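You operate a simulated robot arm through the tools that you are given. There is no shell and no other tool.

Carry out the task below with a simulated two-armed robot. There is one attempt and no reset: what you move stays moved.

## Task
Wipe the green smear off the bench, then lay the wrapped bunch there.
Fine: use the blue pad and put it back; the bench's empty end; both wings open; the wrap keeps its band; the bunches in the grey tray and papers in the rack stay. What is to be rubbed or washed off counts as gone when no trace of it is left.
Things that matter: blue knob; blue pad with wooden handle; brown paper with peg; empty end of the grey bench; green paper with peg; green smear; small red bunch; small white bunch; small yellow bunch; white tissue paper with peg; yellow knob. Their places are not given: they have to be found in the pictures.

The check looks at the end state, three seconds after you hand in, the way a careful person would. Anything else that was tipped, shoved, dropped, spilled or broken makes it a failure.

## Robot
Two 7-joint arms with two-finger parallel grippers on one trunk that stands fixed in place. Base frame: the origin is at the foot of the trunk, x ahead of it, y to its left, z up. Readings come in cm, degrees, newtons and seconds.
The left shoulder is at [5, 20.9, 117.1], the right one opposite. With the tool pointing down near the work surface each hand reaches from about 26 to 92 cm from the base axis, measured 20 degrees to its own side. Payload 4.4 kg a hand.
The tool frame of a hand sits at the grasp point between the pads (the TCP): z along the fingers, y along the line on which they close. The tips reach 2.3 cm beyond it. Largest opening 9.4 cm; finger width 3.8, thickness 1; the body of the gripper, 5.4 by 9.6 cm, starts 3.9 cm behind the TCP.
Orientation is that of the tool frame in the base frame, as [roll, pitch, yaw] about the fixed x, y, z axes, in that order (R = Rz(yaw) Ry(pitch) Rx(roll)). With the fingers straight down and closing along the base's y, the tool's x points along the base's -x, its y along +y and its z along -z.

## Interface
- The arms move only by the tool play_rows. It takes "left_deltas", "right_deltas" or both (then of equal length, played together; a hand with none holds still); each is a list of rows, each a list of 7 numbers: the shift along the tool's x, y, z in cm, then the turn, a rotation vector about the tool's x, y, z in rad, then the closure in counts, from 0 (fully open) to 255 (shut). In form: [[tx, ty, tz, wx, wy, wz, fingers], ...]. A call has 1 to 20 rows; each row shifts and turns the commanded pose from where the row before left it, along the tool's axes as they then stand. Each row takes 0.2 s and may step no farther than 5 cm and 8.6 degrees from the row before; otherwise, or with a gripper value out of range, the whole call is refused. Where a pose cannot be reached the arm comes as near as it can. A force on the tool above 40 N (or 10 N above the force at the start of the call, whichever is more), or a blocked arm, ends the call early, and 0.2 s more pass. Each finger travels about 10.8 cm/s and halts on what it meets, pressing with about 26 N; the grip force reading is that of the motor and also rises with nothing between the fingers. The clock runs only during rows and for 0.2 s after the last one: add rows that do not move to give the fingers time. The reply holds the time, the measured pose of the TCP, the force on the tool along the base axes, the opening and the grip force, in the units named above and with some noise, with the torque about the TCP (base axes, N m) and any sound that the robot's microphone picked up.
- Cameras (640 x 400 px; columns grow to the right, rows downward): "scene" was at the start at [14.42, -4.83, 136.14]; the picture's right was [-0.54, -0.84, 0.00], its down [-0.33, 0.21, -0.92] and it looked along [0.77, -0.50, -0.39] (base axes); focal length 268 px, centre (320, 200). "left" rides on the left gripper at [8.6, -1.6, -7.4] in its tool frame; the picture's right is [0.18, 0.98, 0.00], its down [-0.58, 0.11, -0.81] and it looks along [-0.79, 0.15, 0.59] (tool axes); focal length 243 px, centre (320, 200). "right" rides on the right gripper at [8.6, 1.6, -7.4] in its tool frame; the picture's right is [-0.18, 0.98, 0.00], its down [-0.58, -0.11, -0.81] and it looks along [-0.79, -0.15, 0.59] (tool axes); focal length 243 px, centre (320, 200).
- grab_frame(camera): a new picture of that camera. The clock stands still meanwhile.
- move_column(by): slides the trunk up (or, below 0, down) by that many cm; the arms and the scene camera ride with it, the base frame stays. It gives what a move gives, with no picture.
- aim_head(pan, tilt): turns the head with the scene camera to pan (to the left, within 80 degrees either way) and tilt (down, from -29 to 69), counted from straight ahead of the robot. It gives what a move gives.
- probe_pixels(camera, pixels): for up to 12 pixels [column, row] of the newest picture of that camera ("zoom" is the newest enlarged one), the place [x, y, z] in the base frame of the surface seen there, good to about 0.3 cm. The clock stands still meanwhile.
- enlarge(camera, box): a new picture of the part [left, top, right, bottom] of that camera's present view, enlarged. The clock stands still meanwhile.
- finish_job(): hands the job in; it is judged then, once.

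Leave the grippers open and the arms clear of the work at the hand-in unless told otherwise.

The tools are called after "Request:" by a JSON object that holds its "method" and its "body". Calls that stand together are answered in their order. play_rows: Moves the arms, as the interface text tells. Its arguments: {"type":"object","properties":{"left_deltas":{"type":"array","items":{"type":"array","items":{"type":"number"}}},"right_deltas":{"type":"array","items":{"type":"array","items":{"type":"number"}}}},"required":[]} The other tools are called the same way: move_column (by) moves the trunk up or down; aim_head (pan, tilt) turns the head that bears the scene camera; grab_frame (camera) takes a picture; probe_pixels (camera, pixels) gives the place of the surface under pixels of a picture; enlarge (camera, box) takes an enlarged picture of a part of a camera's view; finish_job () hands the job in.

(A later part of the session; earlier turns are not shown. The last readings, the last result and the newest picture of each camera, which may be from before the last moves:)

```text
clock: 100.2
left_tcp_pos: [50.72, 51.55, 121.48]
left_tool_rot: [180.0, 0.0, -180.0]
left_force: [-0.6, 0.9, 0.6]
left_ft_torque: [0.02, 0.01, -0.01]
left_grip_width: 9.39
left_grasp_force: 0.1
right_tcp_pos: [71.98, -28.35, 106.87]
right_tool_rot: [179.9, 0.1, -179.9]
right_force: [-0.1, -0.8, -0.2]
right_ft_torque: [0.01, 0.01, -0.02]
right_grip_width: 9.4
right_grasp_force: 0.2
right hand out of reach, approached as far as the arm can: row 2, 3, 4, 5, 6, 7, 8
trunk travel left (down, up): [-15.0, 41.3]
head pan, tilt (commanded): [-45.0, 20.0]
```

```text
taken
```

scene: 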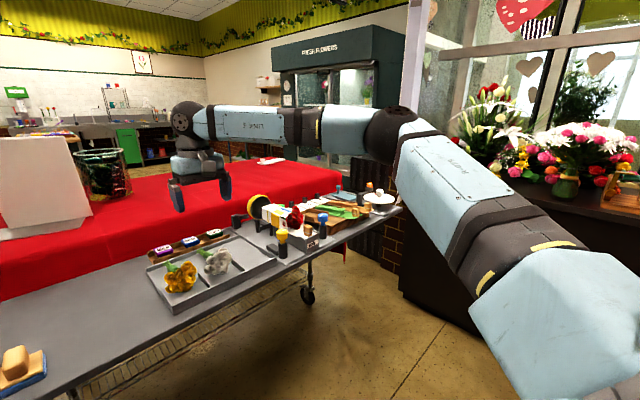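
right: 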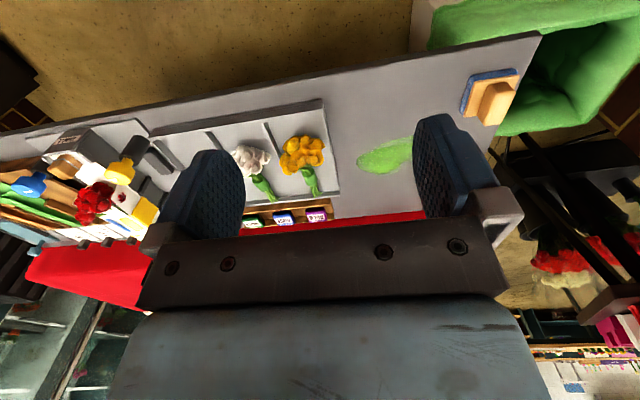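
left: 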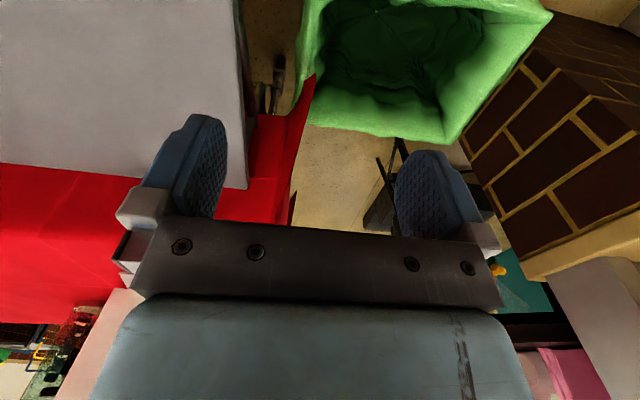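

The elbow stays at the same spot, so the right arm's base joint is at its stop: it cannot bring things past about y = −20. The left arm can't reach the cradle either. So the bunch will need a mid-air handover: right hand picks it, left hand takes it and lays it down.

First I'll bring the right hand back to its side, then restore the left arm's posture by sweeping it at long reach from left to right above the bench.

Request:
{"method": "play_rows", "body": {"right_deltas": [[3, -3, 0, 0, 0, 0, 0], [3, -3, 0, 0, 0, 0, 0], [3, -3, 0, 0, 0, 0, 0], [3, -3, 0, 0, 0, 0, 0], [3, -3, 0, 0, 0, 0, 0], [3, -3, 0, 0, 0, 0, 0], [0, 0, 0, 0, 0, 0, 0]]}}

Request:
{"method": "play_rows", "body": {"left_deltas": [[-4, -2, 0, 0, 0, 0, 0], [-4, -2, 0, 0, 0, 0, 0], [-4, -2, 0, 0, 0, 0, 0], [-4, -2, 0, 0, 0, 0, 0], [-4, -2, 0, 0, 0, 0, 0], [-3, -2, 1, 0, 0, 0, 0], [-3, -3, 1.5, 0, 0, 0, 0], [-2, -4, 2, 0, 0, 0, 0], [-1, -4, 2, 0, 0, 0, 0], [0, -4, 2, 0, 0, 0, 0], [0, 0, 0, 0, 0, 0, 0]]}}

```text
clock: 101.8
left_tcp_pos: [50.7, 51.6, 121.45]
left_tool_rot: [180.0, 0.0, 180.0]
left_force: [0.4, -0.4, -0.7]
left_ft_torque: [-0.03, 0.01, -0.03]
left_grip_width: 9.41
left_grasp_force: 0.1
right_tcp_pos: [53.96, -46.27, 106.84]
right_tool_rot: [-180.0, 0.0, -179.9]
right_force: [0.1, 0.6, -0.5]
right_ft_torque: [-0.02, -0.02, 0.01]
right_grip_width: 9.39
right_grasp_force: 0.0
trunk travel left (down, up): [-15.0, 41.3]
head pan, tilt (commanded): [-45.0, 20.0]
```

```text
clock: 104.2
left_tcp_pos: [79.56, 24.49, 113.07]
left_tool_rot: [180.0, 0.0, 180.0]
left_force: [0.0, -0.2, -0.1]
left_ft_torque: [-0.01, 0.0, 0.04]
left_grip_width: 9.4
left_grasp_force: 0.0
right_tcp_pos: [54.08, -46.33, 106.86]
right_tool_rot: [-179.9, 0.0, -180.0]
right_force: [-0.1, 0.5, -0.1]
right_ft_torque: [0.01, -0.01, 0.02]
right_grip_width: 9.4
right_grasp_force: 0.1
trunk travel left (down, up): [-15.0, 41.3]
head pan, tilt (commanded): [-45.0, 20.0]
```

The left hand is at (79.6, 24.5, 113). Next it sweeps right along the long-reach arc, at z ≈ 107–113, well above everything on the bench.

Request:
{"method": "play_rows", "body": {"left_deltas": [[-0.7, -3.7, 0.5, 0, 0, 0, 0], [-0.7, -3.8, 0.5, 0, 0, 0, 0], [0.35, -3.35, 0.5, 0, 0, 0, 0], [0.35, -3.35, 0.5, 0, 0, 0, 0], [0.65, -3.25, 0.5, 0, 0, 0, 0], [0.65, -3.25, 0.5, 0, 0, 0, 0], [0.65, -2.55, 0.5, 0, 0, 0, 0], [0.65, -2.55, 0.5, 0, 0, 0, 0], [0.65, -1.9, 0.5, 0, 0, 0, 0], [0.65, -1.9, 0.5, 0, 0, 0, 0], [1.25, -3, 0.5, 0, 0, 0, 0], [1.25, -3, 0.5, 0, 0, 0, 0], [0, 0, 0, 0, 0, 0, 0]]}}

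Request:
{"method": "aim_head", "body": {"pan": 0, "tilt": 35}}

Request:
{"method": "grab_frame", "body": {"camera": "scene"}}

```text
clock: 107.0
left_tcp_pos: [74.59, -11.01, 107.04]
left_tool_rot: [180.0, 0.0, -179.9]
left_force: [0.3, 0.1, 0.1]
left_ft_torque: [0.03, -0.02, 0.03]
left_grip_width: 9.41
left_grasp_force: 0.1
left hand out of reach, approached as far as the arm can: row 5
right_tcp_pos: [54.09, -46.25, 106.72]
right_tool_rot: [180.0, -0.1, -180.0]
right_force: [0.0, 0.2, 0.3]
right_ft_torque: [0.01, -0.02, -0.01]
right_grip_width: 9.4
right_grasp_force: 0.1
trunk travel left (down, up): [-15.0, 41.3]
head pan, tilt (commanded): [-45.0, 20.0]
```

```text
clock: 108.2
left_tcp_pos: [74.57, -11.06, 107.11]
left_tool_rot: [-180.0, 0.0, 180.0]
left_force: [-0.4, -0.3, -0.3]
left_ft_torque: [0.01, -0.03, 0.02]
left_grip_width: 9.4
left_grasp_force: 0.1
right_tcp_pos: [54.09, -46.35, 106.79]
right_tool_rot: [179.9, 0.0, -179.9]
right_force: [0.1, 0.0, -0.5]
right_ft_torque: [-0.02, 0.02, -0.02]
right_grip_width: 9.4
right_grasp_force: 0.1
trunk travel left (down, up): [-15.0, 41.3]
head pan, tilt (commanded): [0.0, 35.0]
```

```text
taken
```

scene: 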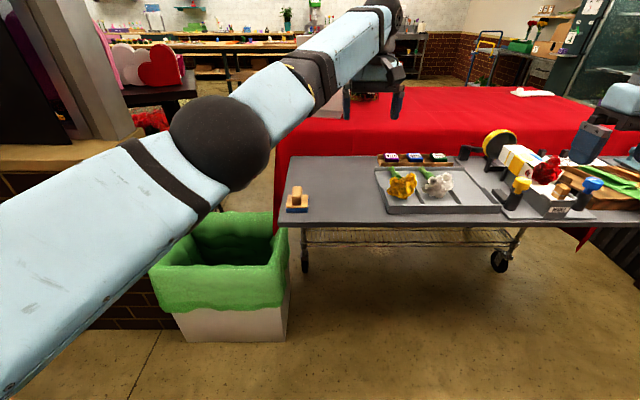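

The sweep worked: the left arm is back in its elbow-out posture at (74.6, −11). I'll retract it to (58, −8, 112) and test the wrist turn that the handover needs (yaw 90°, so it closes along x with the camera facing left).

Request:
{"method": "play_rows", "body": {"left_deltas": [[4.15, 0.75, -1.25, 0, 0, 0, 0], [4.15, 0.75, -1.25, 0, 0, 0, 0], [4.15, 0.75, -1.25, 0, 0, 0, 0], [4.15, 0.75, -1.25, 0, 0, 0, 0], [0, 0, 0, 0, 0, 0.1428, 0], [0, 0, 0, 0, 0, 0.1428, 0], [0, 0, 0, 0, 0, 0.1428, 0], [0, 0, 0, 0, 0, 0.1428, 0], [0, 0, 0, 0, 0, 0.1428, 0], [0, 0, 0, 0, 0, 0.1428, 0], [0, 0, 0, 0, 0, 0.1428, 0], [0, 0, 0, 0, 0, 0.1428, 0], [0, 0, 0, 0, 0, 0.1428, 0], [0, 0, 0, 0, 0, 0.1428, 0], [0, 0, 0, 0, 0, 0.1428, 0], [0, 0, 0, 0, 0, 0, 0]]}}

Request:
{"method": "grab_frame", "body": {"camera": "scene"}}

```text
clock: 111.5
left_tcp_pos: [57.89, -8.14, 112.17]
left_tool_rot: [-179.9, 0.1, 90.0]
left_force: [-0.2, 0.5, -0.4]
left_ft_torque: [0.0, 0.01, 0.01]
left_grip_width: 9.41
left_grasp_force: 0.0
right_tcp_pos: [54.05, -46.41, 106.85]
right_tool_rot: [180.0, -0.1, 179.9]
right_force: [0.2, 0.4, -1.0]
right_ft_torque: [0.01, -0.05, -0.02]
right_grip_width: 9.38
right_grasp_force: 0.1
trunk travel left (down, up): [-15.0, 41.3]
head pan, tilt (commanded): [0.0, 35.0]
```

```text
taken
```

scene: 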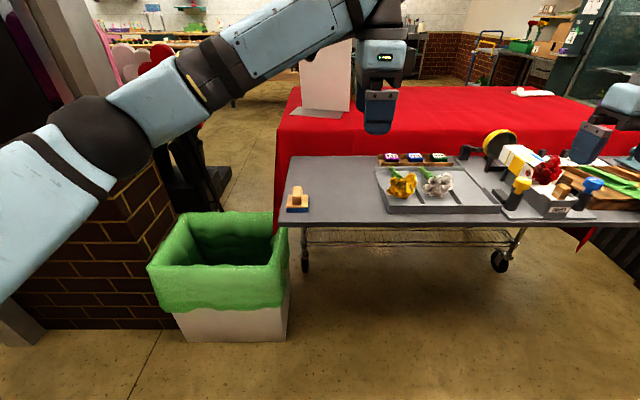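

The left handover pose works. I'll park the left hand out at y ≈ +8, then test the right hand's matching pose (yaw −90°) around (60, −25, 112).

Request:
{"method": "play_rows", "body": {"left_deltas": [[4, 0, -1, 0, 0, 0, 0], [4, 0, -1, 0, 0, 0, 0], [4, 0, -1, 0, 0, 0, 0], [4, 0, -1, 0, 0, 0, 0], [0, 0, 0, 0, 0, 0, 0]]}}

Request:
{"method": "play_rows", "body": {"right_deltas": [[-1.5, 4, -1.2, 0, 0, 0, 0], [-1.5, 4, -1.2, 0, 0, 0, 0], [-1.5, 4, -1.2, 0, 0, 0, 0], [-1.5, 4, -1.2, 0, 0, 0, 0], [0, 4, 0, 0, 0, 0, 0], [0, 0, 0, 0, 0, -0.1428, 0], [0, 0, 0, 0, 0, -0.1428, 0], [0, 0, 0, 0, 0, -0.1428, 0], [0, 0, 0, 0, 0, -0.1428, 0], [0, 0, 0, 0, 0, -0.1428, 0], [0, 0, 0, 0, 0, -0.1428, 0], [0, 0, 0, 0, 0, -0.1428, 0], [0, 0, 0, 0, 0, -0.1428, 0], [0, 0, 0, 0, 0, -0.1428, 0], [0, 0, 0, 0, 0, -0.1428, 0], [0, 0, 0, 0, 0, -0.1428, 0], [0, 0, 0, 0, 0, 0, 0]]}}

Request:
{"method": "grab_frame", "body": {"camera": "scene"}}

```text
clock: 112.8
left_tcp_pos: [58.04, 7.85, 115.99]
left_tool_rot: [180.0, 0.0, 90.0]
left_force: [0.4, -0.1, 0.2]
left_ft_torque: [0.01, 0.02, 0.02]
left_grip_width: 9.41
left_grasp_force: 0.1
right_tcp_pos: [54.11, -46.35, 106.72]
right_tool_rot: [179.8, 0.0, 180.0]
right_force: [0.3, 0.1, 0.7]
right_ft_torque: [0.01, 0.04, 0.01]
right_grip_width: 9.38
right_grasp_force: 0.2
trunk travel left (down, up): [-15.0, 41.3]
head pan, tilt (commanded): [0.0, 35.0]
```

```text
clock: 116.3
left_tcp_pos: [58.08, 7.87, 115.87]
left_tool_rot: [-180.0, -0.1, 90.0]
left_force: [-0.5, 1.0, 0.3]
left_ft_torque: [-0.01, 0.02, 0.0]
left_grip_width: 9.41
left_grasp_force: 0.0
right_tcp_pos: [35.35, -10.45, 112.27]
right_tool_rot: [-179.7, 0.0, -91.2]
right_force: [-0.3, 0.6, -0.4]
right_ft_torque: [0.0, 0.0, 0.01]
right_grip_width: 9.43
right_grasp_force: 0.1
right hand out of reach, approached as far as the arm can: row 11, 12, 13, 14, 15, 16
trunk travel left (down, up): [-15.0, 41.3]
head pan, tilt (commanded): [0.0, 35.0]
```

```text
taken
```

scene: 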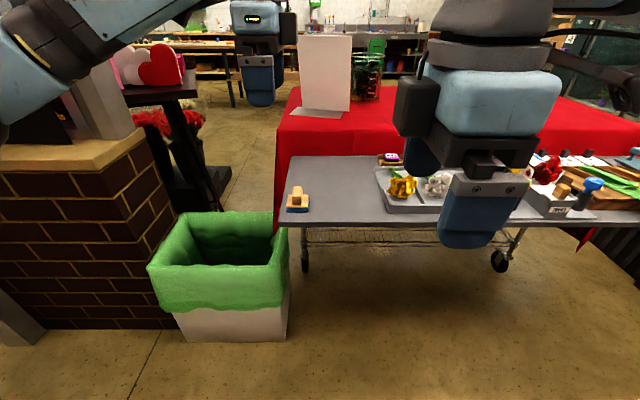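

The right wrist hits its stop past about 45° counter-clockwise, and the arm contorted to (35, −10). I'll undo that: rotate back, then test the clockwise direction.

Request:
{"method": "play_rows", "body": {"right_deltas": [[0, 0, 0, 0, 0, 0.1428, 0], [0, 0, 0, 0, 0, 0.1428, 0], [0, 0, 0, 0, 0, 0.1428, 0], [0, 0, 0, 0, 0, 0.1428, 0], [0, 0, 0, 0, 0, 0.1428, 0], [0, 0, 0, 0, 0, 0.1428, 0], [0, 0, 0, 0, 0, 0.1428, 0], [0, 0, 0, 0, 0, 0.1428, 0], [0, 0, 0, 0, 0, 0.1428, 0], [0, 0, 0, 0, 0, 0.1428, 0], [0, 0, 0, 0, 0, 0.1428, 0], [0, 0, 0, 0, 0, 0, 0]]}}

Request:
{"method": "play_rows", "body": {"right_deltas": [[-2, -2, 0, 0, 0, 0, 0], [-3, -2, 0, 0, 0, 0, 0], [-3, -2, 0, 0, 0, 0, 0], [-3, -2, 0, 0, 0, 0, 0], [-3, -2, 0, 0, 0, 0, 0], [-3, -2, 0, 0, 0, 0, 0], [-3, -2, 0, 0, 0, 0, 0], [-3, -2, 0, 0, 0, 0, 0], [0, 0, 0, 0, 0, 0, 0]]}}

```text
clock: 119.0
left_tcp_pos: [58.0, 7.82, 116.16]
left_tool_rot: [-180.0, 0.0, 90.0]
left_force: [-0.1, -0.7, 0.0]
left_ft_torque: [0.0, 0.01, -0.02]
left_grip_width: 9.4
left_grasp_force: 0.0
right_tcp_pos: [35.35, -10.55, 112.21]
right_tool_rot: [-179.9, -0.1, 179.9]
right_force: [0.6, 0.7, -0.3]
right_ft_torque: [0.03, 0.02, -0.02]
right_grip_width: 9.39
right_grasp_force: 0.1
trunk travel left (down, up): [-15.0, 41.3]
head pan, tilt (commanded): [0.0, 35.0]
```

```text
clock: 121.0
left_tcp_pos: [58.09, 7.82, 115.96]
left_tool_rot: [-180.0, 0.0, 90.0]
left_force: [-0.1, 0.3, -0.2]
left_ft_torque: [0.03, -0.01, 0.02]
left_grip_width: 9.4
left_grasp_force: 0.1
right_tcp_pos: [58.33, -26.74, 112.25]
right_tool_rot: [-180.0, -0.1, -179.9]
right_force: [-0.4, -0.1, -0.3]
right_ft_torque: [0.01, -0.01, -0.01]
right_grip_width: 9.4
right_grasp_force: 0.0
trunk travel left (down, up): [-15.0, 41.3]
head pan, tilt (commanded): [0.0, 35.0]
```

I'm back at (58.3, −26.7, 112) with yaw 180. Now the clockwise test.

Request:
{"method": "play_rows", "body": {"right_deltas": [[0, 0, 0, 0, 0, 0.1428, 0], [0, 0, 0, 0, 0, 0.1428, 0], [0, 0, 0, 0, 0, 0.1428, 0], [0, 0, 0, 0, 0, 0.1428, 0], [0, 0, 0, 0, 0, 0.1428, 0], [0, 0, 0, 0, 0, 0.1428, 0], [0, 0, 0, 0, 0, 0.1428, 0], [0, 0, 0, 0, 0, 0.1428, 0], [0, 0, 0, 0, 0, 0.1428, 0], [0, 0, 0, 0, 0, 0.1428, 0], [0, 0, 0, 0, 0, 0.1428, 0], [0, 0, 0, 0, 0, 0, 0]]}}

```text
clock: 123.5
left_tcp_pos: [58.08, 7.98, 115.94]
left_tool_rot: [-180.0, 0.0, 90.0]
left_force: [0.0, 0.8, -0.5]
left_ft_torque: [0.03, -0.02, 0.02]
left_grip_width: 9.42
left_grasp_force: 0.1
right_tcp_pos: [58.42, -26.55, 112.18]
right_tool_rot: [-180.0, 0.0, 89.9]
right_force: [-0.3, -0.3, 0.3]
right_ft_torque: [0.0, 0.0, 0.0]
right_grip_width: 9.38
right_grasp_force: 0.0
trunk travel left (down, up): [-15.0, 41.3]
head pan, tilt (commanded): [0.0, 35.0]
```

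Clockwise is free, counter-clockwise is limited to about 45° here. So I'll plan a diagonal handover: right hand turned 45° ccw, left hand with yaw 45°. I'll rehearse the right pose empty: back to yaw 180, lean 17° forward, move to (58.4, −18), then turn 45° ccw.

Request:
{"method": "play_rows", "body": {"right_deltas": [[0, 0, 0, 0, 0, -0.1428, 0], [0, 0, 0, 0, 0, -0.1428, 0], [0, 0, 0, 0, 0, -0.1428, 0], [0, 0, 0, 0, 0, -0.1428, 0], [0, 0, 0, 0, 0, -0.1428, 0], [0, 0, 0, 0, 0, -0.1428, 0], [0, 0, 0, 0, 0, -0.1428, 0], [0, 0, 0, 0, 0, -0.1428, 0], [0, 0, 0, 0, 0, -0.1428, 0], [0, 0, 0, 0, 0, -0.1428, 0], [0, 0, 0, 0, 0, -0.1428, 0], [0, 0, 0, 0, -0.15, 0, 0], [0, 0, 0, 0, -0.15, 0, 0], [0, 3, 0, 0, 0, 0, 0], [0, 3, 0, 0, 0, 0, 0], [0, 2.5, 0, 0, 0, 0, 0], [0, 0, 0, 0, 0, 0, 0]]}}

Request:
{"method": "play_rows", "body": {"right_deltas": [[0, 0, 0, -0.0387, 0, -0.1251, 0], [0, 0, 0, -0.0387, 0, -0.1251, 0], [0, 0, 0, -0.0387, 0, -0.1251, 0], [0, 0, 0, -0.0387, 0, -0.1251, 0], [0, 0, 0, 0, 0, 0, 0]]}}

```text
clock: 127.2
left_tcp_pos: [58.06, 7.9, 116.13]
left_tool_rot: [-180.0, 0.0, 90.0]
left_force: [0.3, -0.1, -0.4]
left_ft_torque: [0.0, 0.0, -0.01]
left_grip_width: 9.42
left_grasp_force: 0.1
right_tcp_pos: [58.34, -17.98, 112.24]
right_tool_rot: [180.0, 17.3, -179.9]
right_force: [0.1, 0.0, -1.3]
right_ft_torque: [-0.02, 0.01, 0.02]
right_grip_width: 9.42
right_grasp_force: 0.1
trunk travel left (down, up): [-15.0, 41.3]
head pan, tilt (commanded): [0.0, 35.0]
```

```text
clock: 128.3
left_tcp_pos: [58.02, 7.85, 116.08]
left_tool_rot: [-179.9, 0.1, 90.0]
left_force: [-0.4, -0.5, 0.1]
left_ft_torque: [0.03, 0.01, -0.01]
left_grip_width: 9.4
left_grasp_force: 0.0
right_tcp_pos: [58.46, -18.03, 112.09]
right_tool_rot: [180.0, 17.2, -149.8]
right_force: [0.4, -0.3, 0.5]
right_ft_torque: [0.0, 0.02, -0.01]
right_grip_width: 9.39
right_grasp_force: 0.2
trunk travel left (down, up): [-15.0, 41.3]
head pan, tilt (commanded): [0.0, 35.0]
```

30° turned cleanly. Two more rows give 45°.

Request:
{"method": "play_rows", "body": {"right_deltas": [[0, 0, 0, -0.0387, 0, -0.1251, 0], [0, 0, 0, -0.0387, 0, -0.1251, 0], [0, 0, 0, 0, 0, 0, 0]]}}

Request:
{"method": "play_rows", "body": {"left_deltas": [[0, 0, 0, 0, 0, 0.131, 0], [0, 0, 0, 0, 0, 0.131, 0], [0, 0, 0, 0, 0, 0.131, 0], [0, 0, 0, 0, 0, 0.131, 0], [0, 0, 0, 0, 0, 0.131, 0], [0, 0, 0, 0, 0, 0.131, 0], [0, 0, 0, 0, -0.13, 0, 0], [0, 0, 0, 0, -0.13, 0, 0], [0, 0, 0, 0, 0, 0, 0]]}}

Request:
{"method": "aim_head", "body": {"pan": -10, "tilt": 15}}

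Request:
{"method": "grab_frame", "body": {"camera": "scene"}}

```text
clock: 129.2
left_tcp_pos: [57.89, 7.88, 116.07]
left_tool_rot: [-179.9, 0.1, 90.0]
left_force: [-0.1, -0.2, 0.7]
left_ft_torque: [0.0, -0.02, 0.01]
left_grip_width: 9.4
left_grasp_force: 0.0
right_tcp_pos: [58.51, -17.98, 112.24]
right_tool_rot: [180.0, 17.2, -134.9]
right_force: [-0.5, -0.1, 1.1]
right_ft_torque: [0.01, 0.02, -0.01]
right_grip_width: 9.4
right_grasp_force: 0.1
trunk travel left (down, up): [-15.0, 41.3]
head pan, tilt (commanded): [0.0, 35.0]
```

```text
clock: 131.2
left_tcp_pos: [58.01, 7.74, 116.11]
left_tool_rot: [180.0, 14.9, 44.9]
left_force: [0.5, -0.6, -0.9]
left_ft_torque: [0.02, 0.01, 0.04]
left_grip_width: 9.39
left_grasp_force: 0.1
right_tcp_pos: [58.37, -18.01, 112.26]
right_tool_rot: [180.0, 17.2, -135.0]
right_force: [-0.7, 0.3, 0.0]
right_ft_torque: [0.01, 0.01, -0.01]
right_grip_width: 9.4
right_grasp_force: 0.0
trunk travel left (down, up): [-15.0, 41.3]
head pan, tilt (commanded): [0.0, 35.0]
```

```text
clock: 132.0
left_tcp_pos: [58.01, 7.87, 116.09]
left_tool_rot: [-180.0, 14.8, 45.1]
left_force: [0.2, -0.5, 0.0]
left_ft_torque: [-0.03, 0.0, 0.02]
left_grip_width: 9.38
left_grasp_force: 0.0
right_tcp_pos: [58.33, -18.08, 112.31]
right_tool_rot: [180.0, 17.2, -135.0]
right_force: [-1.1, -0.3, 0.5]
right_ft_torque: [0.02, -0.02, 0.04]
right_grip_width: 9.41
right_grasp_force: 0.1
trunk travel left (down, up): [-15.0, 41.3]
head pan, tilt (commanded): [-10.0, 15.0]
```

```text
taken
```

scene: 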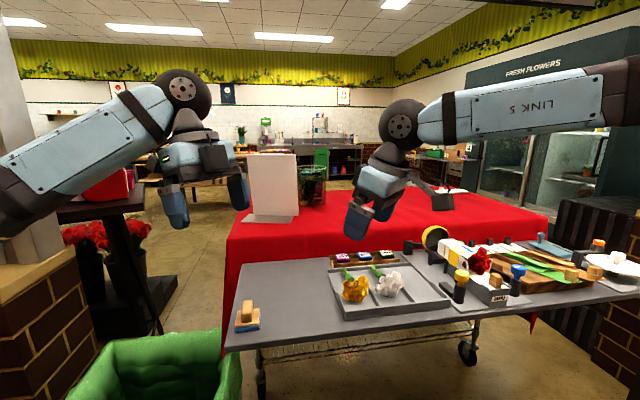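

Both handover poses are reachable. Next are the knobs: I'll turn the right hand back upright and bring it to (58, −46, 112), where its camera can look at the cradle and knobs.

Request:
{"method": "play_rows", "body": {"right_deltas": [[0, 0, 0, 0.0387, 0, 0.1251, 0], [0, 0, 0, 0.0387, 0, 0.1251, 0], [0, 0, 0, 0.0387, 0, 0.1251, 0], [0, 0, 0, 0.0387, 0, 0.1251, 0], [0, 0, 0, 0.0387, 0, 0.1251, 0], [0, 0, 0, 0.0387, 0, 0.1251, 0], [0, 0, 0, 0, 0.15, 0, 0], [0, 0, 0, 0, 0.15, 0, 0], [0, -4, 0, 0, 0, 0, 0], [0, -4, 0, 0, 0, 0, 0], [0, -4, 0, 0, 0, 0, 0], [0, -4, 0, 0, 0, 0, 0], [0, -4, 0, 0, 0, 0, 0], [0, -4, 0, 0, 0, 0, 0], [0, -4, 0, 0, 0, 0, 0], [0, 0, 0, 0, 0, 0, 0]]}}

Request:
{"method": "grab_frame", "body": {"camera": "right"}}

Request:
{"method": "aim_head", "body": {"pan": -42, "tilt": 32}}

Request:
{"method": "grab_frame", "body": {"camera": "scene"}}

```text
clock: 135.4
left_tcp_pos: [57.97, 7.91, 115.97]
left_tool_rot: [180.0, 14.9, 45.0]
left_force: [0.4, 0.9, -0.6]
left_ft_torque: [0.0, 0.01, 0.01]
left_grip_width: 9.39
left_grasp_force: 0.2
right_tcp_pos: [58.31, -45.91, 112.22]
right_tool_rot: [-179.9, 0.0, 179.9]
right_force: [-0.1, -0.2, -0.2]
right_ft_torque: [0.01, 0.0, 0.01]
right_grip_width: 9.41
right_grasp_force: 0.0
trunk travel left (down, up): [-15.0, 41.3]
head pan, tilt (commanded): [-10.0, 15.0]
```

```text
taken
```

right: 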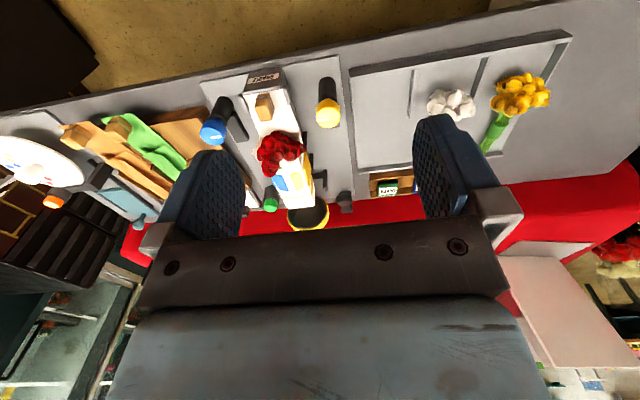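

```text
clock: 136.3
left_tcp_pos: [57.88, 7.87, 116.07]
left_tool_rot: [179.9, 14.8, 45.0]
left_force: [-0.6, 0.1, -0.1]
left_ft_torque: [0.0, 0.01, -0.02]
left_grip_width: 9.4
left_grasp_force: 0.0
right_tcp_pos: [58.33, -45.97, 112.1]
right_tool_rot: [179.9, 0.1, 180.0]
right_force: [-0.3, -0.4, -0.2]
right_ft_torque: [-0.01, 0.0, 0.0]
right_grip_width: 9.4
right_grasp_force: 0.2
trunk travel left (down, up): [-15.0, 41.3]
head pan, tilt (commanded): [-42.0, 32.0]
```

```text
taken
```

scene: 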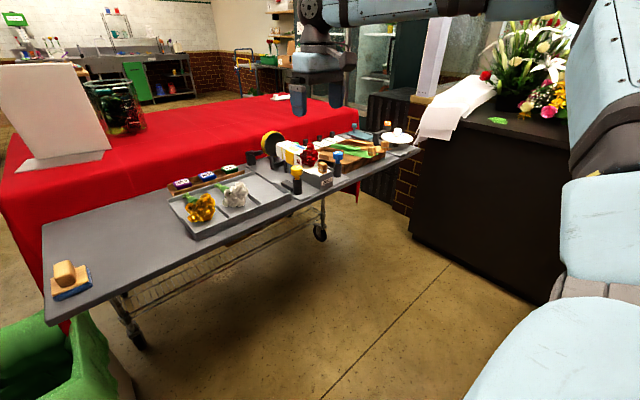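

I'll zoom the right camera on the yellow knob (328,105) and the blue one (218,120) and probe their centres.

Request:
{"method": "enlarge", "body": {"camera": "right", "box": [295, 65, 375, 135]}}

Request:
{"method": "probe_pixels", "body": {"camera": "zoom", "pixels": [[170, 270], [250, 340], [340, 270], [260, 270], [260, 210], [260, 110], [390, 200], [100, 200]]}}

Request:
{"method": "enlarge", "body": {"camera": "scene", "box": [250, 120, 370, 205]}}

```text
5.71 times, centred on (335, 100) of right
```

zoom: 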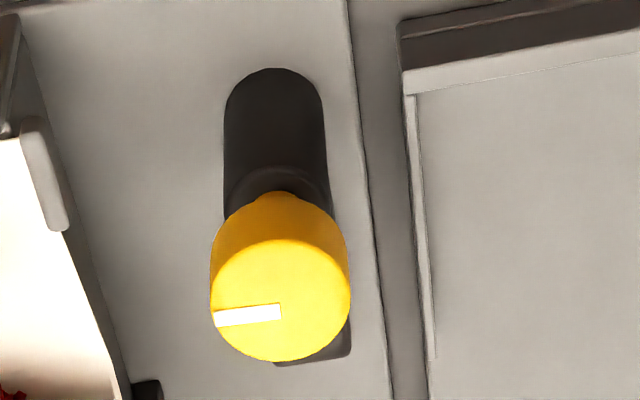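

```text
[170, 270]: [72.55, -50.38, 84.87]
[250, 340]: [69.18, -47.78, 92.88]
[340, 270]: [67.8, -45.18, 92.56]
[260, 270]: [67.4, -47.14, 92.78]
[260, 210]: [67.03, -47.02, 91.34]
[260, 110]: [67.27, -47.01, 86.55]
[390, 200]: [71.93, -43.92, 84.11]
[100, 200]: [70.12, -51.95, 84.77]
```

```text
4.71 times, centred on (310, 162) of scene
```

zoom: 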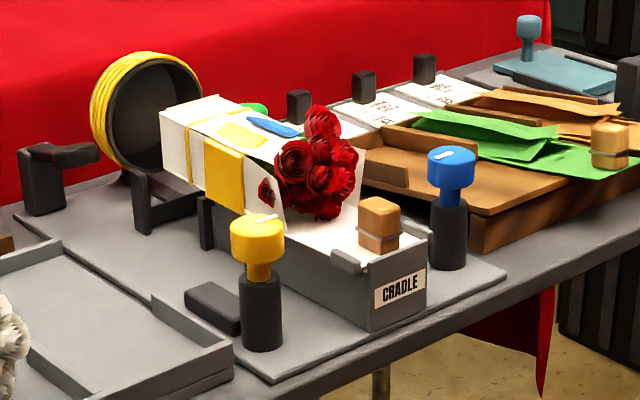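

I'll refine the knob's centre with points on its top rim, and do the same for the blue knob.

Request:
{"method": "enlarge", "body": {"camera": "right", "box": [295, 65, 375, 135]}}

Request:
{"method": "probe_pixels", "body": {"camera": "zoom", "pixels": [[220, 300], [344, 300], [282, 247], [282, 355], [282, 300], [276, 90], [276, 150]]}}

Request:
{"method": "enlarge", "body": {"camera": "right", "box": [190, 85, 260, 155]}}

Request:
{"method": "probe_pixels", "body": {"camera": "zoom", "pixels": [[200, 230], [250, 260], [150, 260], [200, 290], [230, 330], [300, 330]]}}

```text
5.71 times, centred on (335, 100) of right
```

zoom: 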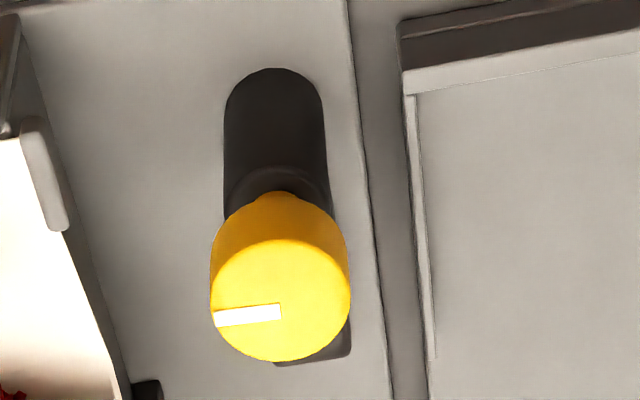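

```text
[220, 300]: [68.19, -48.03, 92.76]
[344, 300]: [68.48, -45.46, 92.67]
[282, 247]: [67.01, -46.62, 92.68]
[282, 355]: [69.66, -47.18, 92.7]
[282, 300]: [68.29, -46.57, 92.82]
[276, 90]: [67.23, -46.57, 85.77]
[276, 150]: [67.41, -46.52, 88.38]
```

```text
5.71 times, centred on (225, 120) of right
```

zoom: 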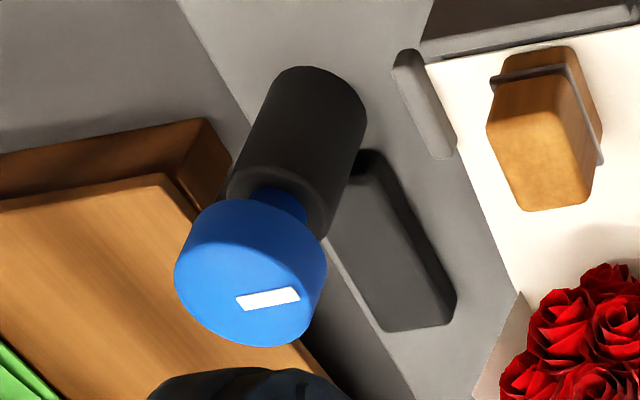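

```text
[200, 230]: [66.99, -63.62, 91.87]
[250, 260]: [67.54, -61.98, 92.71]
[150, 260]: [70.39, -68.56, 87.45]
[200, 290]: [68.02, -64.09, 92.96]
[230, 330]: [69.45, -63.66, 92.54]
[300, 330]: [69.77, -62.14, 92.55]
```

The yellow knob's centre is at (68.3, −46.7), top z 92.75, about 2.7 cm across. The blue one is at about (68.3, −62.8). I'll move above the yellow knob with the fingers partly closed (about 5 cm) and check alignment.

Request:
{"method": "play_rows", "body": {"right_deltas": [[-2.5, -0.2, 2.5, 0, 0, 0, 60], [-2.5, -0.2, 2.5, 0, 0, 0, 119], [-2.5, -0.2, 2.5, 0, 0, 0, 119], [-2.5, -0.15, 2.5, 0, 0, 0, 119], [0, 0, 2, 0, 0, 0, 119], [0, 0, 0, 0, 0, 0, 119]]}}

Request:
{"method": "enlarge", "body": {"camera": "scene", "box": [240, 90, 370, 205]}}

Request:
{"method": "grab_frame", "body": {"camera": "right"}}

```text
clock: 137.8
left_tcp_pos: [57.93, 8.0, 116.06]
left_tool_rot: [180.0, 14.9, 45.0]
left_force: [0.3, 0.3, 0.3]
left_ft_torque: [-0.02, -0.01, 0.02]
left_grip_width: 9.39
left_grasp_force: 0.1
right_tcp_pos: [68.4, -46.78, 100.22]
right_tool_rot: [-179.9, 0.0, 180.0]
right_force: [-0.4, 0.1, 0.1]
right_ft_torque: [0.02, -0.01, 0.02]
right_grip_width: 4.98
right_grasp_force: 0.0
trunk travel left (down, up): [-15.0, 41.3]
head pan, tilt (commanded): [-42.0, 32.0]
```

```text
3.48 times, centred on (305, 148) of scene
```

zoom: 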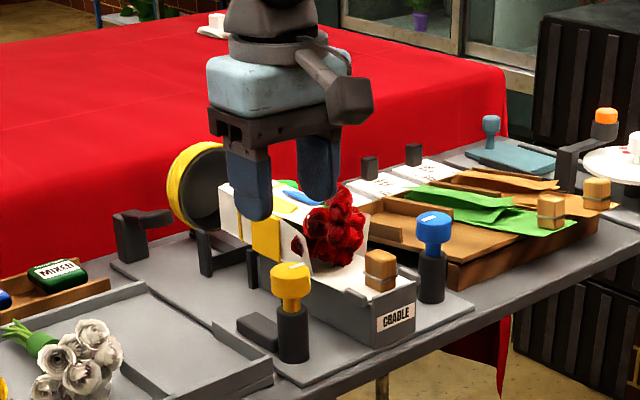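

```text
taken
```

right: 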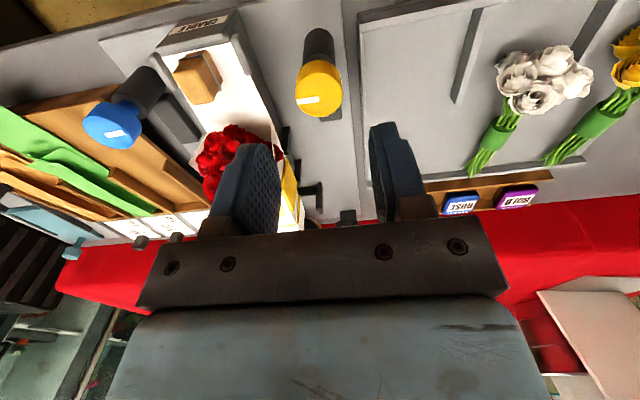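

The fingers are centred over the knob in both views. I'll descend to z ≈ 92.3.

Request:
{"method": "play_rows", "body": {"right_deltas": [[0, 0, 2.2, 0, 0, 0, 119], [0, 0, 2.2, 0, 0, 0, 119], [0, 0, 2.0, 0, 0, 0, 119], [0, 0, 1.5, 0, 0, 0, 119], [0, 0, 0, 0, 0, 0, 119]]}}

Request:
{"method": "enlarge", "body": {"camera": "scene", "box": [250, 110, 350, 205]}}

Request:
{"method": "enlarge", "body": {"camera": "right", "box": [220, 0, 440, 200]}}

```text
clock: 138.9
left_tcp_pos: [57.86, 7.99, 116.08]
left_tool_rot: [179.9, 14.9, 45.0]
left_force: [-0.2, 0.0, -0.1]
left_ft_torque: [-0.01, -0.03, 0.02]
left_grip_width: 9.41
left_grasp_force: 0.1
right_tcp_pos: [68.32, -46.65, 92.32]
right_tool_rot: [-179.9, 0.0, -180.0]
right_force: [-0.2, 0.3, -0.9]
right_ft_torque: [-0.04, -0.02, 0.01]
right_grip_width: 5.01
right_grasp_force: 0.1
trunk travel left (down, up): [-15.0, 41.3]
head pan, tilt (commanded): [-42.0, 32.0]
```

```text
4.21 times, centred on (300, 158) of scene
```

zoom: 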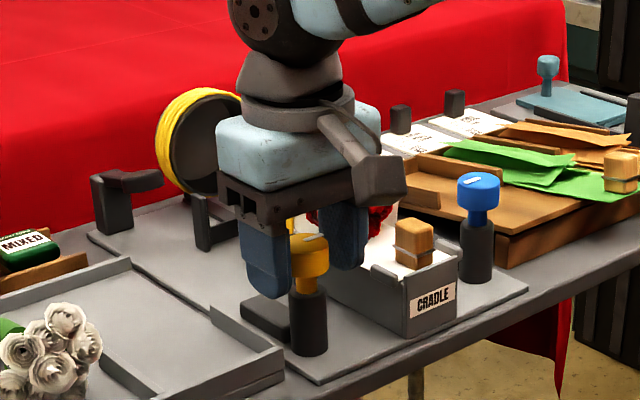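

```text
2.00 times, centred on (330, 100) of right
```

zoom: 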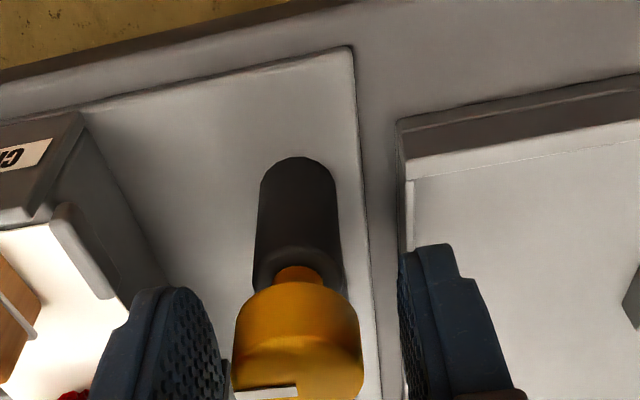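

The knob sits about 0.2 cm right of the finger centre. I'll correct for that and close on the cap.

Request:
{"method": "play_rows", "body": {"right_deltas": [[0, -0.2, 0, 0, 0, 0, 119], [0, 0, 0, 0, 0, 0, 170], [0, 0, 0, 0, 0, 0, 255], [0, 0, 0, 0, 0, 0, 255], [0, 0, 0, 0, 0, 0, 255]]}}

```text
clock: 140.2
left_tcp_pos: [57.85, 7.95, 116.01]
left_tool_rot: [180.0, 14.9, 45.0]
left_force: [0.7, 0.7, -1.0]
left_ft_torque: [-0.01, -0.02, -0.01]
left_grip_width: 9.4
left_grasp_force: 0.0
right_tcp_pos: [68.34, -46.8, 92.21]
right_tool_rot: [-180.0, -0.1, -179.9]
right_force: [-1.8, 10.8, -4.6]
right_ft_torque: [0.22, -0.29, 0.05]
right_grip_width: 3.13
right_grasp_force: 45.4
trunk travel left (down, up): [-15.0, 41.3]
head pan, tilt (commanded): [-42.0, 32.0]
```

The cap is gripped (3.1 cm), but with a +10.8 N side force, meaning the hand should shift slightly to +y. I'll relax that.

Request:
{"method": "play_rows", "body": {"right_deltas": [[0, 0.15, 0, 0, 0, 0, 255], [0, 0, 0, 0, 0, 0, 255]]}}

```text
clock: 140.8
left_tcp_pos: [57.98, 7.87, 116.06]
left_tool_rot: [179.9, 14.9, 45.0]
left_force: [-0.5, -0.5, 0.4]
left_ft_torque: [0.0, 0.05, 0.01]
left_grip_width: 9.39
left_grasp_force: 0.1
right_tcp_pos: [68.24, -46.85, 92.34]
right_tool_rot: [-180.0, 0.0, 180.0]
right_force: [0.7, 0.4, 1.2]
right_ft_torque: [-0.08, 1.33, 0.12]
right_grip_width: 3.16
right_grasp_force: 45.2
trunk travel left (down, up): [-15.0, 41.3]
head pan, tilt (commanded): [-42.0, 32.0]
```

The side force is gone. I'll try turning 12° clockwise (seen from above) and read the torque and the wing.

Request:
{"method": "play_rows", "body": {"right_deltas": [[0, 0, 0, 0, 0, 0.07, 255], [0, 0, 0, 0, 0, 0.07, 255], [0, 0, 0, 0, 0, 0.07, 255], [0, 0, 0, 0, 0, 0, 255]]}}

Request:
{"method": "enlarge", "body": {"camera": "scene", "box": [250, 110, 350, 205]}}

```text
clock: 141.8
left_tcp_pos: [57.78, 7.84, 116.07]
left_tool_rot: [180.0, 15.0, 45.0]
left_force: [0.0, 0.3, -0.2]
left_ft_torque: [-0.04, -0.01, -0.02]
left_grip_width: 9.39
left_grasp_force: 0.1
right_tcp_pos: [68.44, -46.77, 92.35]
right_tool_rot: [179.9, 0.0, 167.9]
right_force: [1.7, 1.8, 0.2]
right_ft_torque: [-0.04, 0.05, 0.5]
right_grip_width: 3.13
right_grasp_force: 45.0
trunk travel left (down, up): [-15.0, 41.3]
head pan, tilt (commanded): [-42.0, 32.0]
```

```text
4.21 times, centred on (300, 158) of scene
```

zoom: 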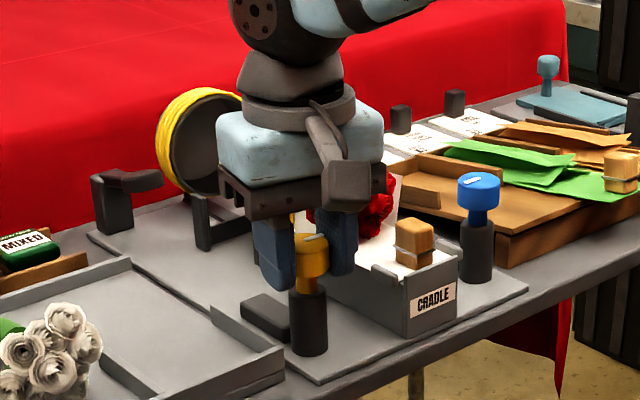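

There's a resisting torque of +0.5 N·m. I'll compare with the other direction: back to the start and 8° counter-clockwise.

Request:
{"method": "play_rows", "body": {"right_deltas": [[0, 0, 0, 0, 0, -0.07, 255], [0, 0, 0, 0, 0, -0.07, 255], [0, 0, 0, 0, 0, -0.07, 255], [0, 0, 0, 0, 0, 0, 255]]}}

Request:
{"method": "play_rows", "body": {"right_deltas": [[0, 0, 0, 0, 0, -0.07, 255], [0, 0, 0, 0, 0, -0.07, 255], [0, 0, 0, 0, 0, 0, 255]]}}

Request:
{"method": "enlarge", "body": {"camera": "scene", "box": [250, 110, 350, 205]}}

```text
clock: 142.8
left_tcp_pos: [57.87, 8.0, 115.98]
left_tool_rot: [-180.0, 14.9, 45.1]
left_force: [0.2, -0.6, 0.4]
left_ft_torque: [0.02, 0.0, -0.02]
left_grip_width: 9.39
left_grasp_force: 0.2
right_tcp_pos: [68.37, -46.86, 92.2]
right_tool_rot: [-180.0, 0.1, -179.9]
right_force: [5.8, -0.9, 4.5]
right_ft_torque: [0.01, 0.74, -0.01]
right_grip_width: 3.14
right_grasp_force: 44.9
trunk travel left (down, up): [-15.0, 41.3]
head pan, tilt (commanded): [-42.0, 32.0]
```

```text
clock: 143.6
left_tcp_pos: [57.9, 7.83, 115.99]
left_tool_rot: [-180.0, 14.9, 44.9]
left_force: [-0.5, -0.6, -0.4]
left_ft_torque: [-0.03, -0.02, 0.0]
left_grip_width: 9.4
left_grasp_force: 0.1
right_tcp_pos: [68.44, -46.82, 92.34]
right_tool_rot: [-180.0, 0.1, -171.9]
right_force: [7.5, -5.1, 6.3]
right_ft_torque: [-0.09, -0.04, 0.0]
right_grip_width: 3.14
right_grasp_force: 45.1
trunk travel left (down, up): [-15.0, 41.3]
head pan, tilt (commanded): [-42.0, 32.0]
```

```text
4.21 times, centred on (300, 158) of scene
```

zoom: 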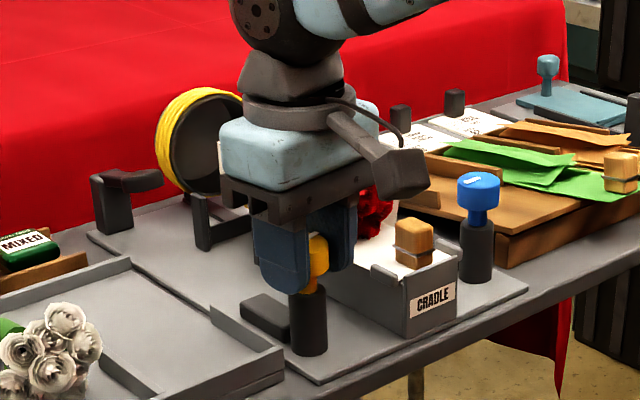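

Counter-clockwise shows no resisting torque. I'll look whether the knob turned and the wing moved, using the right camera.

Request:
{"method": "grab_frame", "body": {"camera": "right"}}

Request:
{"method": "enlarge", "body": {"camera": "right", "box": [150, 20, 390, 200]}}

```text
taken
```

right: 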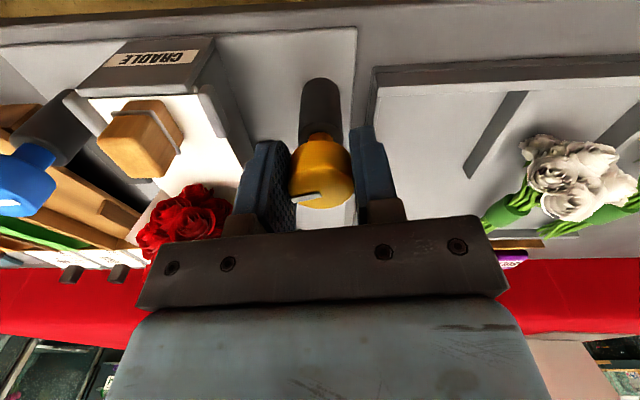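

```text
2.22 times, centred on (270, 110) of right
```

zoom: 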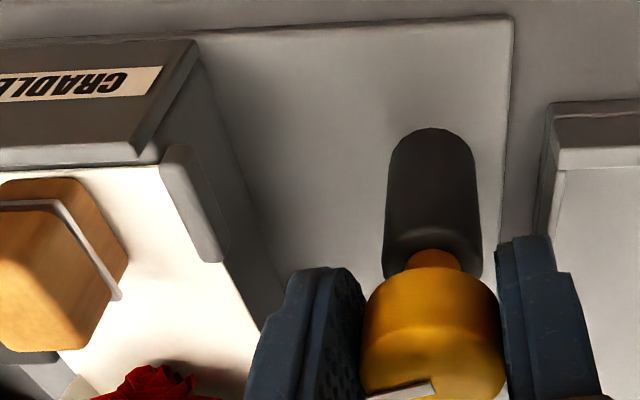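

The mark turned with the fingers: clockwise is the end stop, counter-clockwise turns freely. The wrist has little ccw travel left here, so I'll release, rise 3 cm, turn the hand ~98° clockwise, and re-grip to turn counter-clockwise by a large angle.

Request:
{"method": "play_rows", "body": {"right_deltas": [[0, 0, 0, 0, 0, 0, 119], [0, 0, 0, 0, 0, 0, 119], [0, 0, -1.5, 0, 0, 0, 119], [0, 0, -1.5, 0, 0, 0, 119], [0, 0, 0, 0, 0, 0, 119]]}}

Request:
{"method": "play_rows", "body": {"right_deltas": [[0, 0, 0, 0, 0, 0.1425, 119], [0, 0, 0, 0, 0, 0.1425, 119], [0, 0, 0, 0, 0, 0.1425, 119], [0, 0, 0, 0, 0, 0.1425, 119], [0, 0, 0, 0, 0, 0.1425, 119], [0, 0, 0, 0, 0, 0.1425, 119], [0, 0, 0, 0, 0, 0.1425, 119], [0, 0, 0, 0, 0, 0.1425, 119], [0, 0, 0, 0, 0, 0.1425, 119], [0, 0, 0, 0, 0, 0.1425, 119], [0, 0, 0, 0, 0, 0.1425, 119], [0, 0, 0, 0, 0, 0.1425, 119], [0, 0, 0, 0, 0, 0, 119]]}}

Request:
{"method": "enlarge", "body": {"camera": "scene", "box": [250, 110, 350, 205]}}

Request:
{"method": "grab_frame", "body": {"camera": "right"}}

```text
clock: 144.8
left_tcp_pos: [57.88, 7.92, 116.1]
left_tool_rot: [180.0, 15.0, 44.9]
left_force: [0.1, 0.5, 0.6]
left_ft_torque: [0.01, 0.0, -0.04]
left_grip_width: 9.4
left_grasp_force: 0.1
right_tcp_pos: [68.33, -46.84, 95.33]
right_tool_rot: [180.0, 0.1, -172.0]
right_force: [-0.9, 1.3, 0.1]
right_ft_torque: [0.02, 0.01, 0.0]
right_grip_width: 5.0
right_grasp_force: 0.1
trunk travel left (down, up): [-15.0, 41.3]
head pan, tilt (commanded): [-42.0, 32.0]
```

```text
clock: 147.6
left_tcp_pos: [57.89, 8.02, 116.08]
left_tool_rot: [-180.0, 15.0, 45.0]
left_force: [0.0, 0.9, -0.5]
left_ft_torque: [0.01, 0.0, 0.0]
left_grip_width: 9.4
left_grasp_force: 0.1
right_tcp_pos: [68.28, -46.83, 95.2]
right_tool_rot: [180.0, 0.0, 90.0]
right_force: [-0.7, -0.6, -0.4]
right_ft_torque: [0.0, -0.03, 0.0]
right_grip_width: 5.02
right_grasp_force: 0.1
trunk travel left (down, up): [-15.0, 41.3]
head pan, tilt (commanded): [-42.0, 32.0]
```

```text
4.21 times, centred on (300, 158) of scene
```

zoom: 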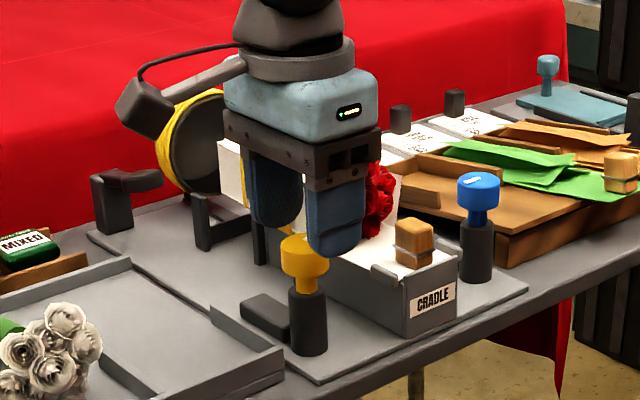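

```text
taken
```

right: 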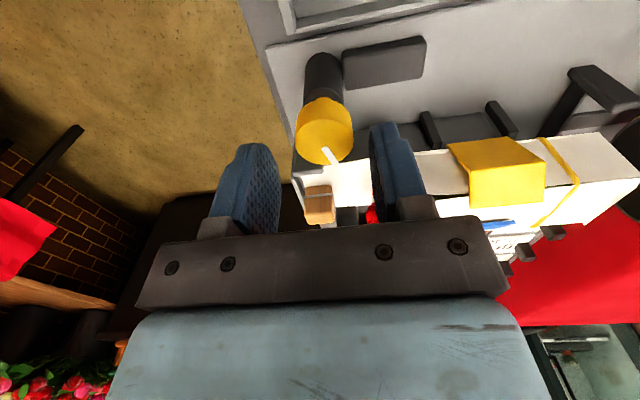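

The knob's mark has rotated toward +x (ccw). I'll zoom on the yellow wing at (500,170) in the right camera.

Request:
{"method": "enlarge", "body": {"camera": "right", "box": [400, 80, 640, 260]}}

```text
2.22 times, centred on (520, 170) of right
```

zoom: 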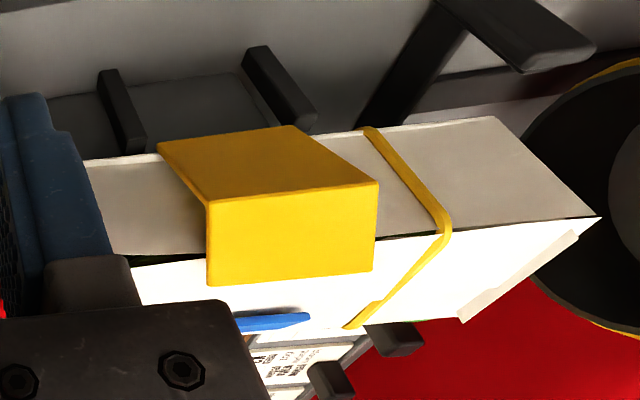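

The yellow wing (an L-shaped sheet over side and top) has started lifting off the paper. I'll descend, re-grip the knob and turn it ccw in steps.

Request:
{"method": "play_rows", "body": {"right_deltas": [[0, 0, 1.5, 0, 0, 0, 119], [0, 0, 1.4, 0, 0, 0, 119], [0, 0, 0, 0, 0, 0, 119], [0, 0, 0, 0, 0, 0, 180], [0, 0, 0, 0, 0, 0, 255], [0, 0, 0, 0, 0, 0, 255], [0, 0, 0, 0, 0, 0, 255]]}}

Request:
{"method": "play_rows", "body": {"right_deltas": [[0, 0, 0, 0, 0, -0.12, 255], [0, 0, 0, 0, 0, -0.12, 255], [0, 0, 0, 0, 0, -0.12, 255], [0, 0, 0, 0, 0, -0.12, 255], [0, 0, 0, 0, 0, 0, 255]]}}

Request:
{"method": "enlarge", "body": {"camera": "scene", "box": [250, 110, 350, 205]}}

Request:
{"method": "grab_frame", "body": {"camera": "right"}}

```text
clock: 149.2
left_tcp_pos: [58.05, 7.89, 115.94]
left_tool_rot: [-179.9, 15.0, 45.0]
left_force: [0.0, 0.3, -0.1]
left_ft_torque: [0.0, 0.03, -0.02]
left_grip_width: 9.39
left_grasp_force: 0.1
right_tcp_pos: [68.41, -46.76, 92.41]
right_tool_rot: [179.9, 0.0, 90.0]
right_force: [23.8, -3.0, 6.2]
right_ft_torque: [0.23, -0.5, 0.01]
right_grip_width: 3.11
right_grasp_force: 44.9
trunk travel left (down, up): [-15.0, 41.3]
head pan, tilt (commanded): [-42.0, 32.0]
```

```text
clock: 150.4
left_tcp_pos: [58.07, 7.98, 116.01]
left_tool_rot: [179.9, 14.9, 45.0]
left_force: [-0.4, -0.9, 1.2]
left_ft_torque: [0.02, -0.02, 0.02]
left_grip_width: 9.38
left_grasp_force: 0.0
right_tcp_pos: [68.5, -46.78, 92.33]
right_tool_rot: [179.7, 0.2, 117.8]
right_force: [8.7, 3.3, -2.3]
right_ft_torque: [0.25, -0.45, 0.06]
right_grip_width: 3.13
right_grasp_force: 45.3
trunk travel left (down, up): [-15.0, 41.3]
head pan, tilt (commanded): [-42.0, 32.0]
stopped in row 5 (right hand): the force on the tool passed its limit at 40 N (the readings are from after the stop); the commanded pose is now the measured one
```

```text
4.21 times, centred on (300, 158) of scene
```

zoom: 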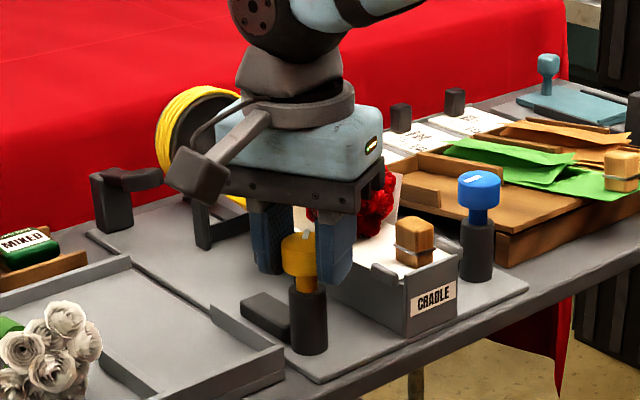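

```text
taken
```

right: 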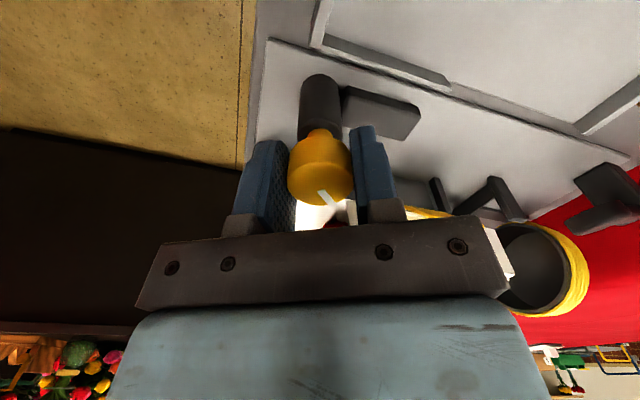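

The hand was slightly off-centre in x (the knob pushes it +x), and that tripped the force limit after 28°. I'll shift 0.13 cm along the closing line and check the force.

Request:
{"method": "play_rows", "body": {"right_deltas": [[0, 0.13, 0, 0, 0, 0, 255], [0, 0, 0, 0, 0, 0, 255]]}}

```text
clock: 151.0
left_tcp_pos: [57.85, 8.0, 116.09]
left_tool_rot: [179.9, 14.9, 45.0]
left_force: [-0.1, 0.9, -0.3]
left_ft_torque: [0.01, 0.01, -0.03]
left_grip_width: 9.41
left_grasp_force: 0.0
right_tcp_pos: [68.57, -46.79, 92.45]
right_tool_rot: [179.8, 0.1, 117.7]
right_force: [3.4, 0.6, -3.1]
right_ft_torque: [-0.55, -0.43, 0.0]
right_grip_width: 3.16
right_grasp_force: 45.1
trunk travel left (down, up): [-15.0, 41.3]
head pan, tilt (commanded): [-42.0, 32.0]
```

The forces are low now. I'll keep turning ccw in smaller steps.

Request:
{"method": "play_rows", "body": {"right_deltas": [[0, 0, 0, 0, 0, -0.08, 255], [0, 0, 0, 0, 0, -0.08, 255], [0, 0, 0, 0, 0, -0.08, 255], [0, 0, 0, 0, 0, -0.08, 255], [0, 0, 0, 0, 0, 0, 255]]}}

Request:
{"method": "grab_frame", "body": {"camera": "right"}}

```text
clock: 152.2
left_tcp_pos: [57.97, 7.8, 115.96]
left_tool_rot: [-180.0, 14.8, 45.0]
left_force: [0.0, -0.7, 0.1]
left_ft_torque: [0.02, 0.0, 0.01]
left_grip_width: 9.43
left_grasp_force: 0.0
right_tcp_pos: [68.7, -46.83, 92.47]
right_tool_rot: [179.8, 0.1, 136.0]
right_force: [0.0, -0.7, -3.9]
right_ft_torque: [0.59, 0.65, 0.01]
right_grip_width: 3.15
right_grasp_force: 45.6
trunk travel left (down, up): [-15.0, 41.3]
head pan, tilt (commanded): [-42.0, 32.0]
```

```text
taken
```

right: 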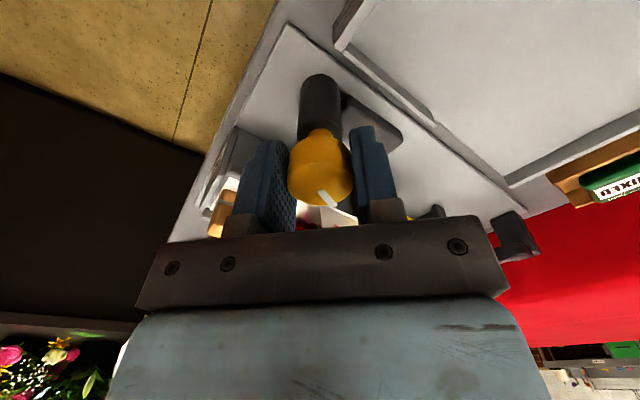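

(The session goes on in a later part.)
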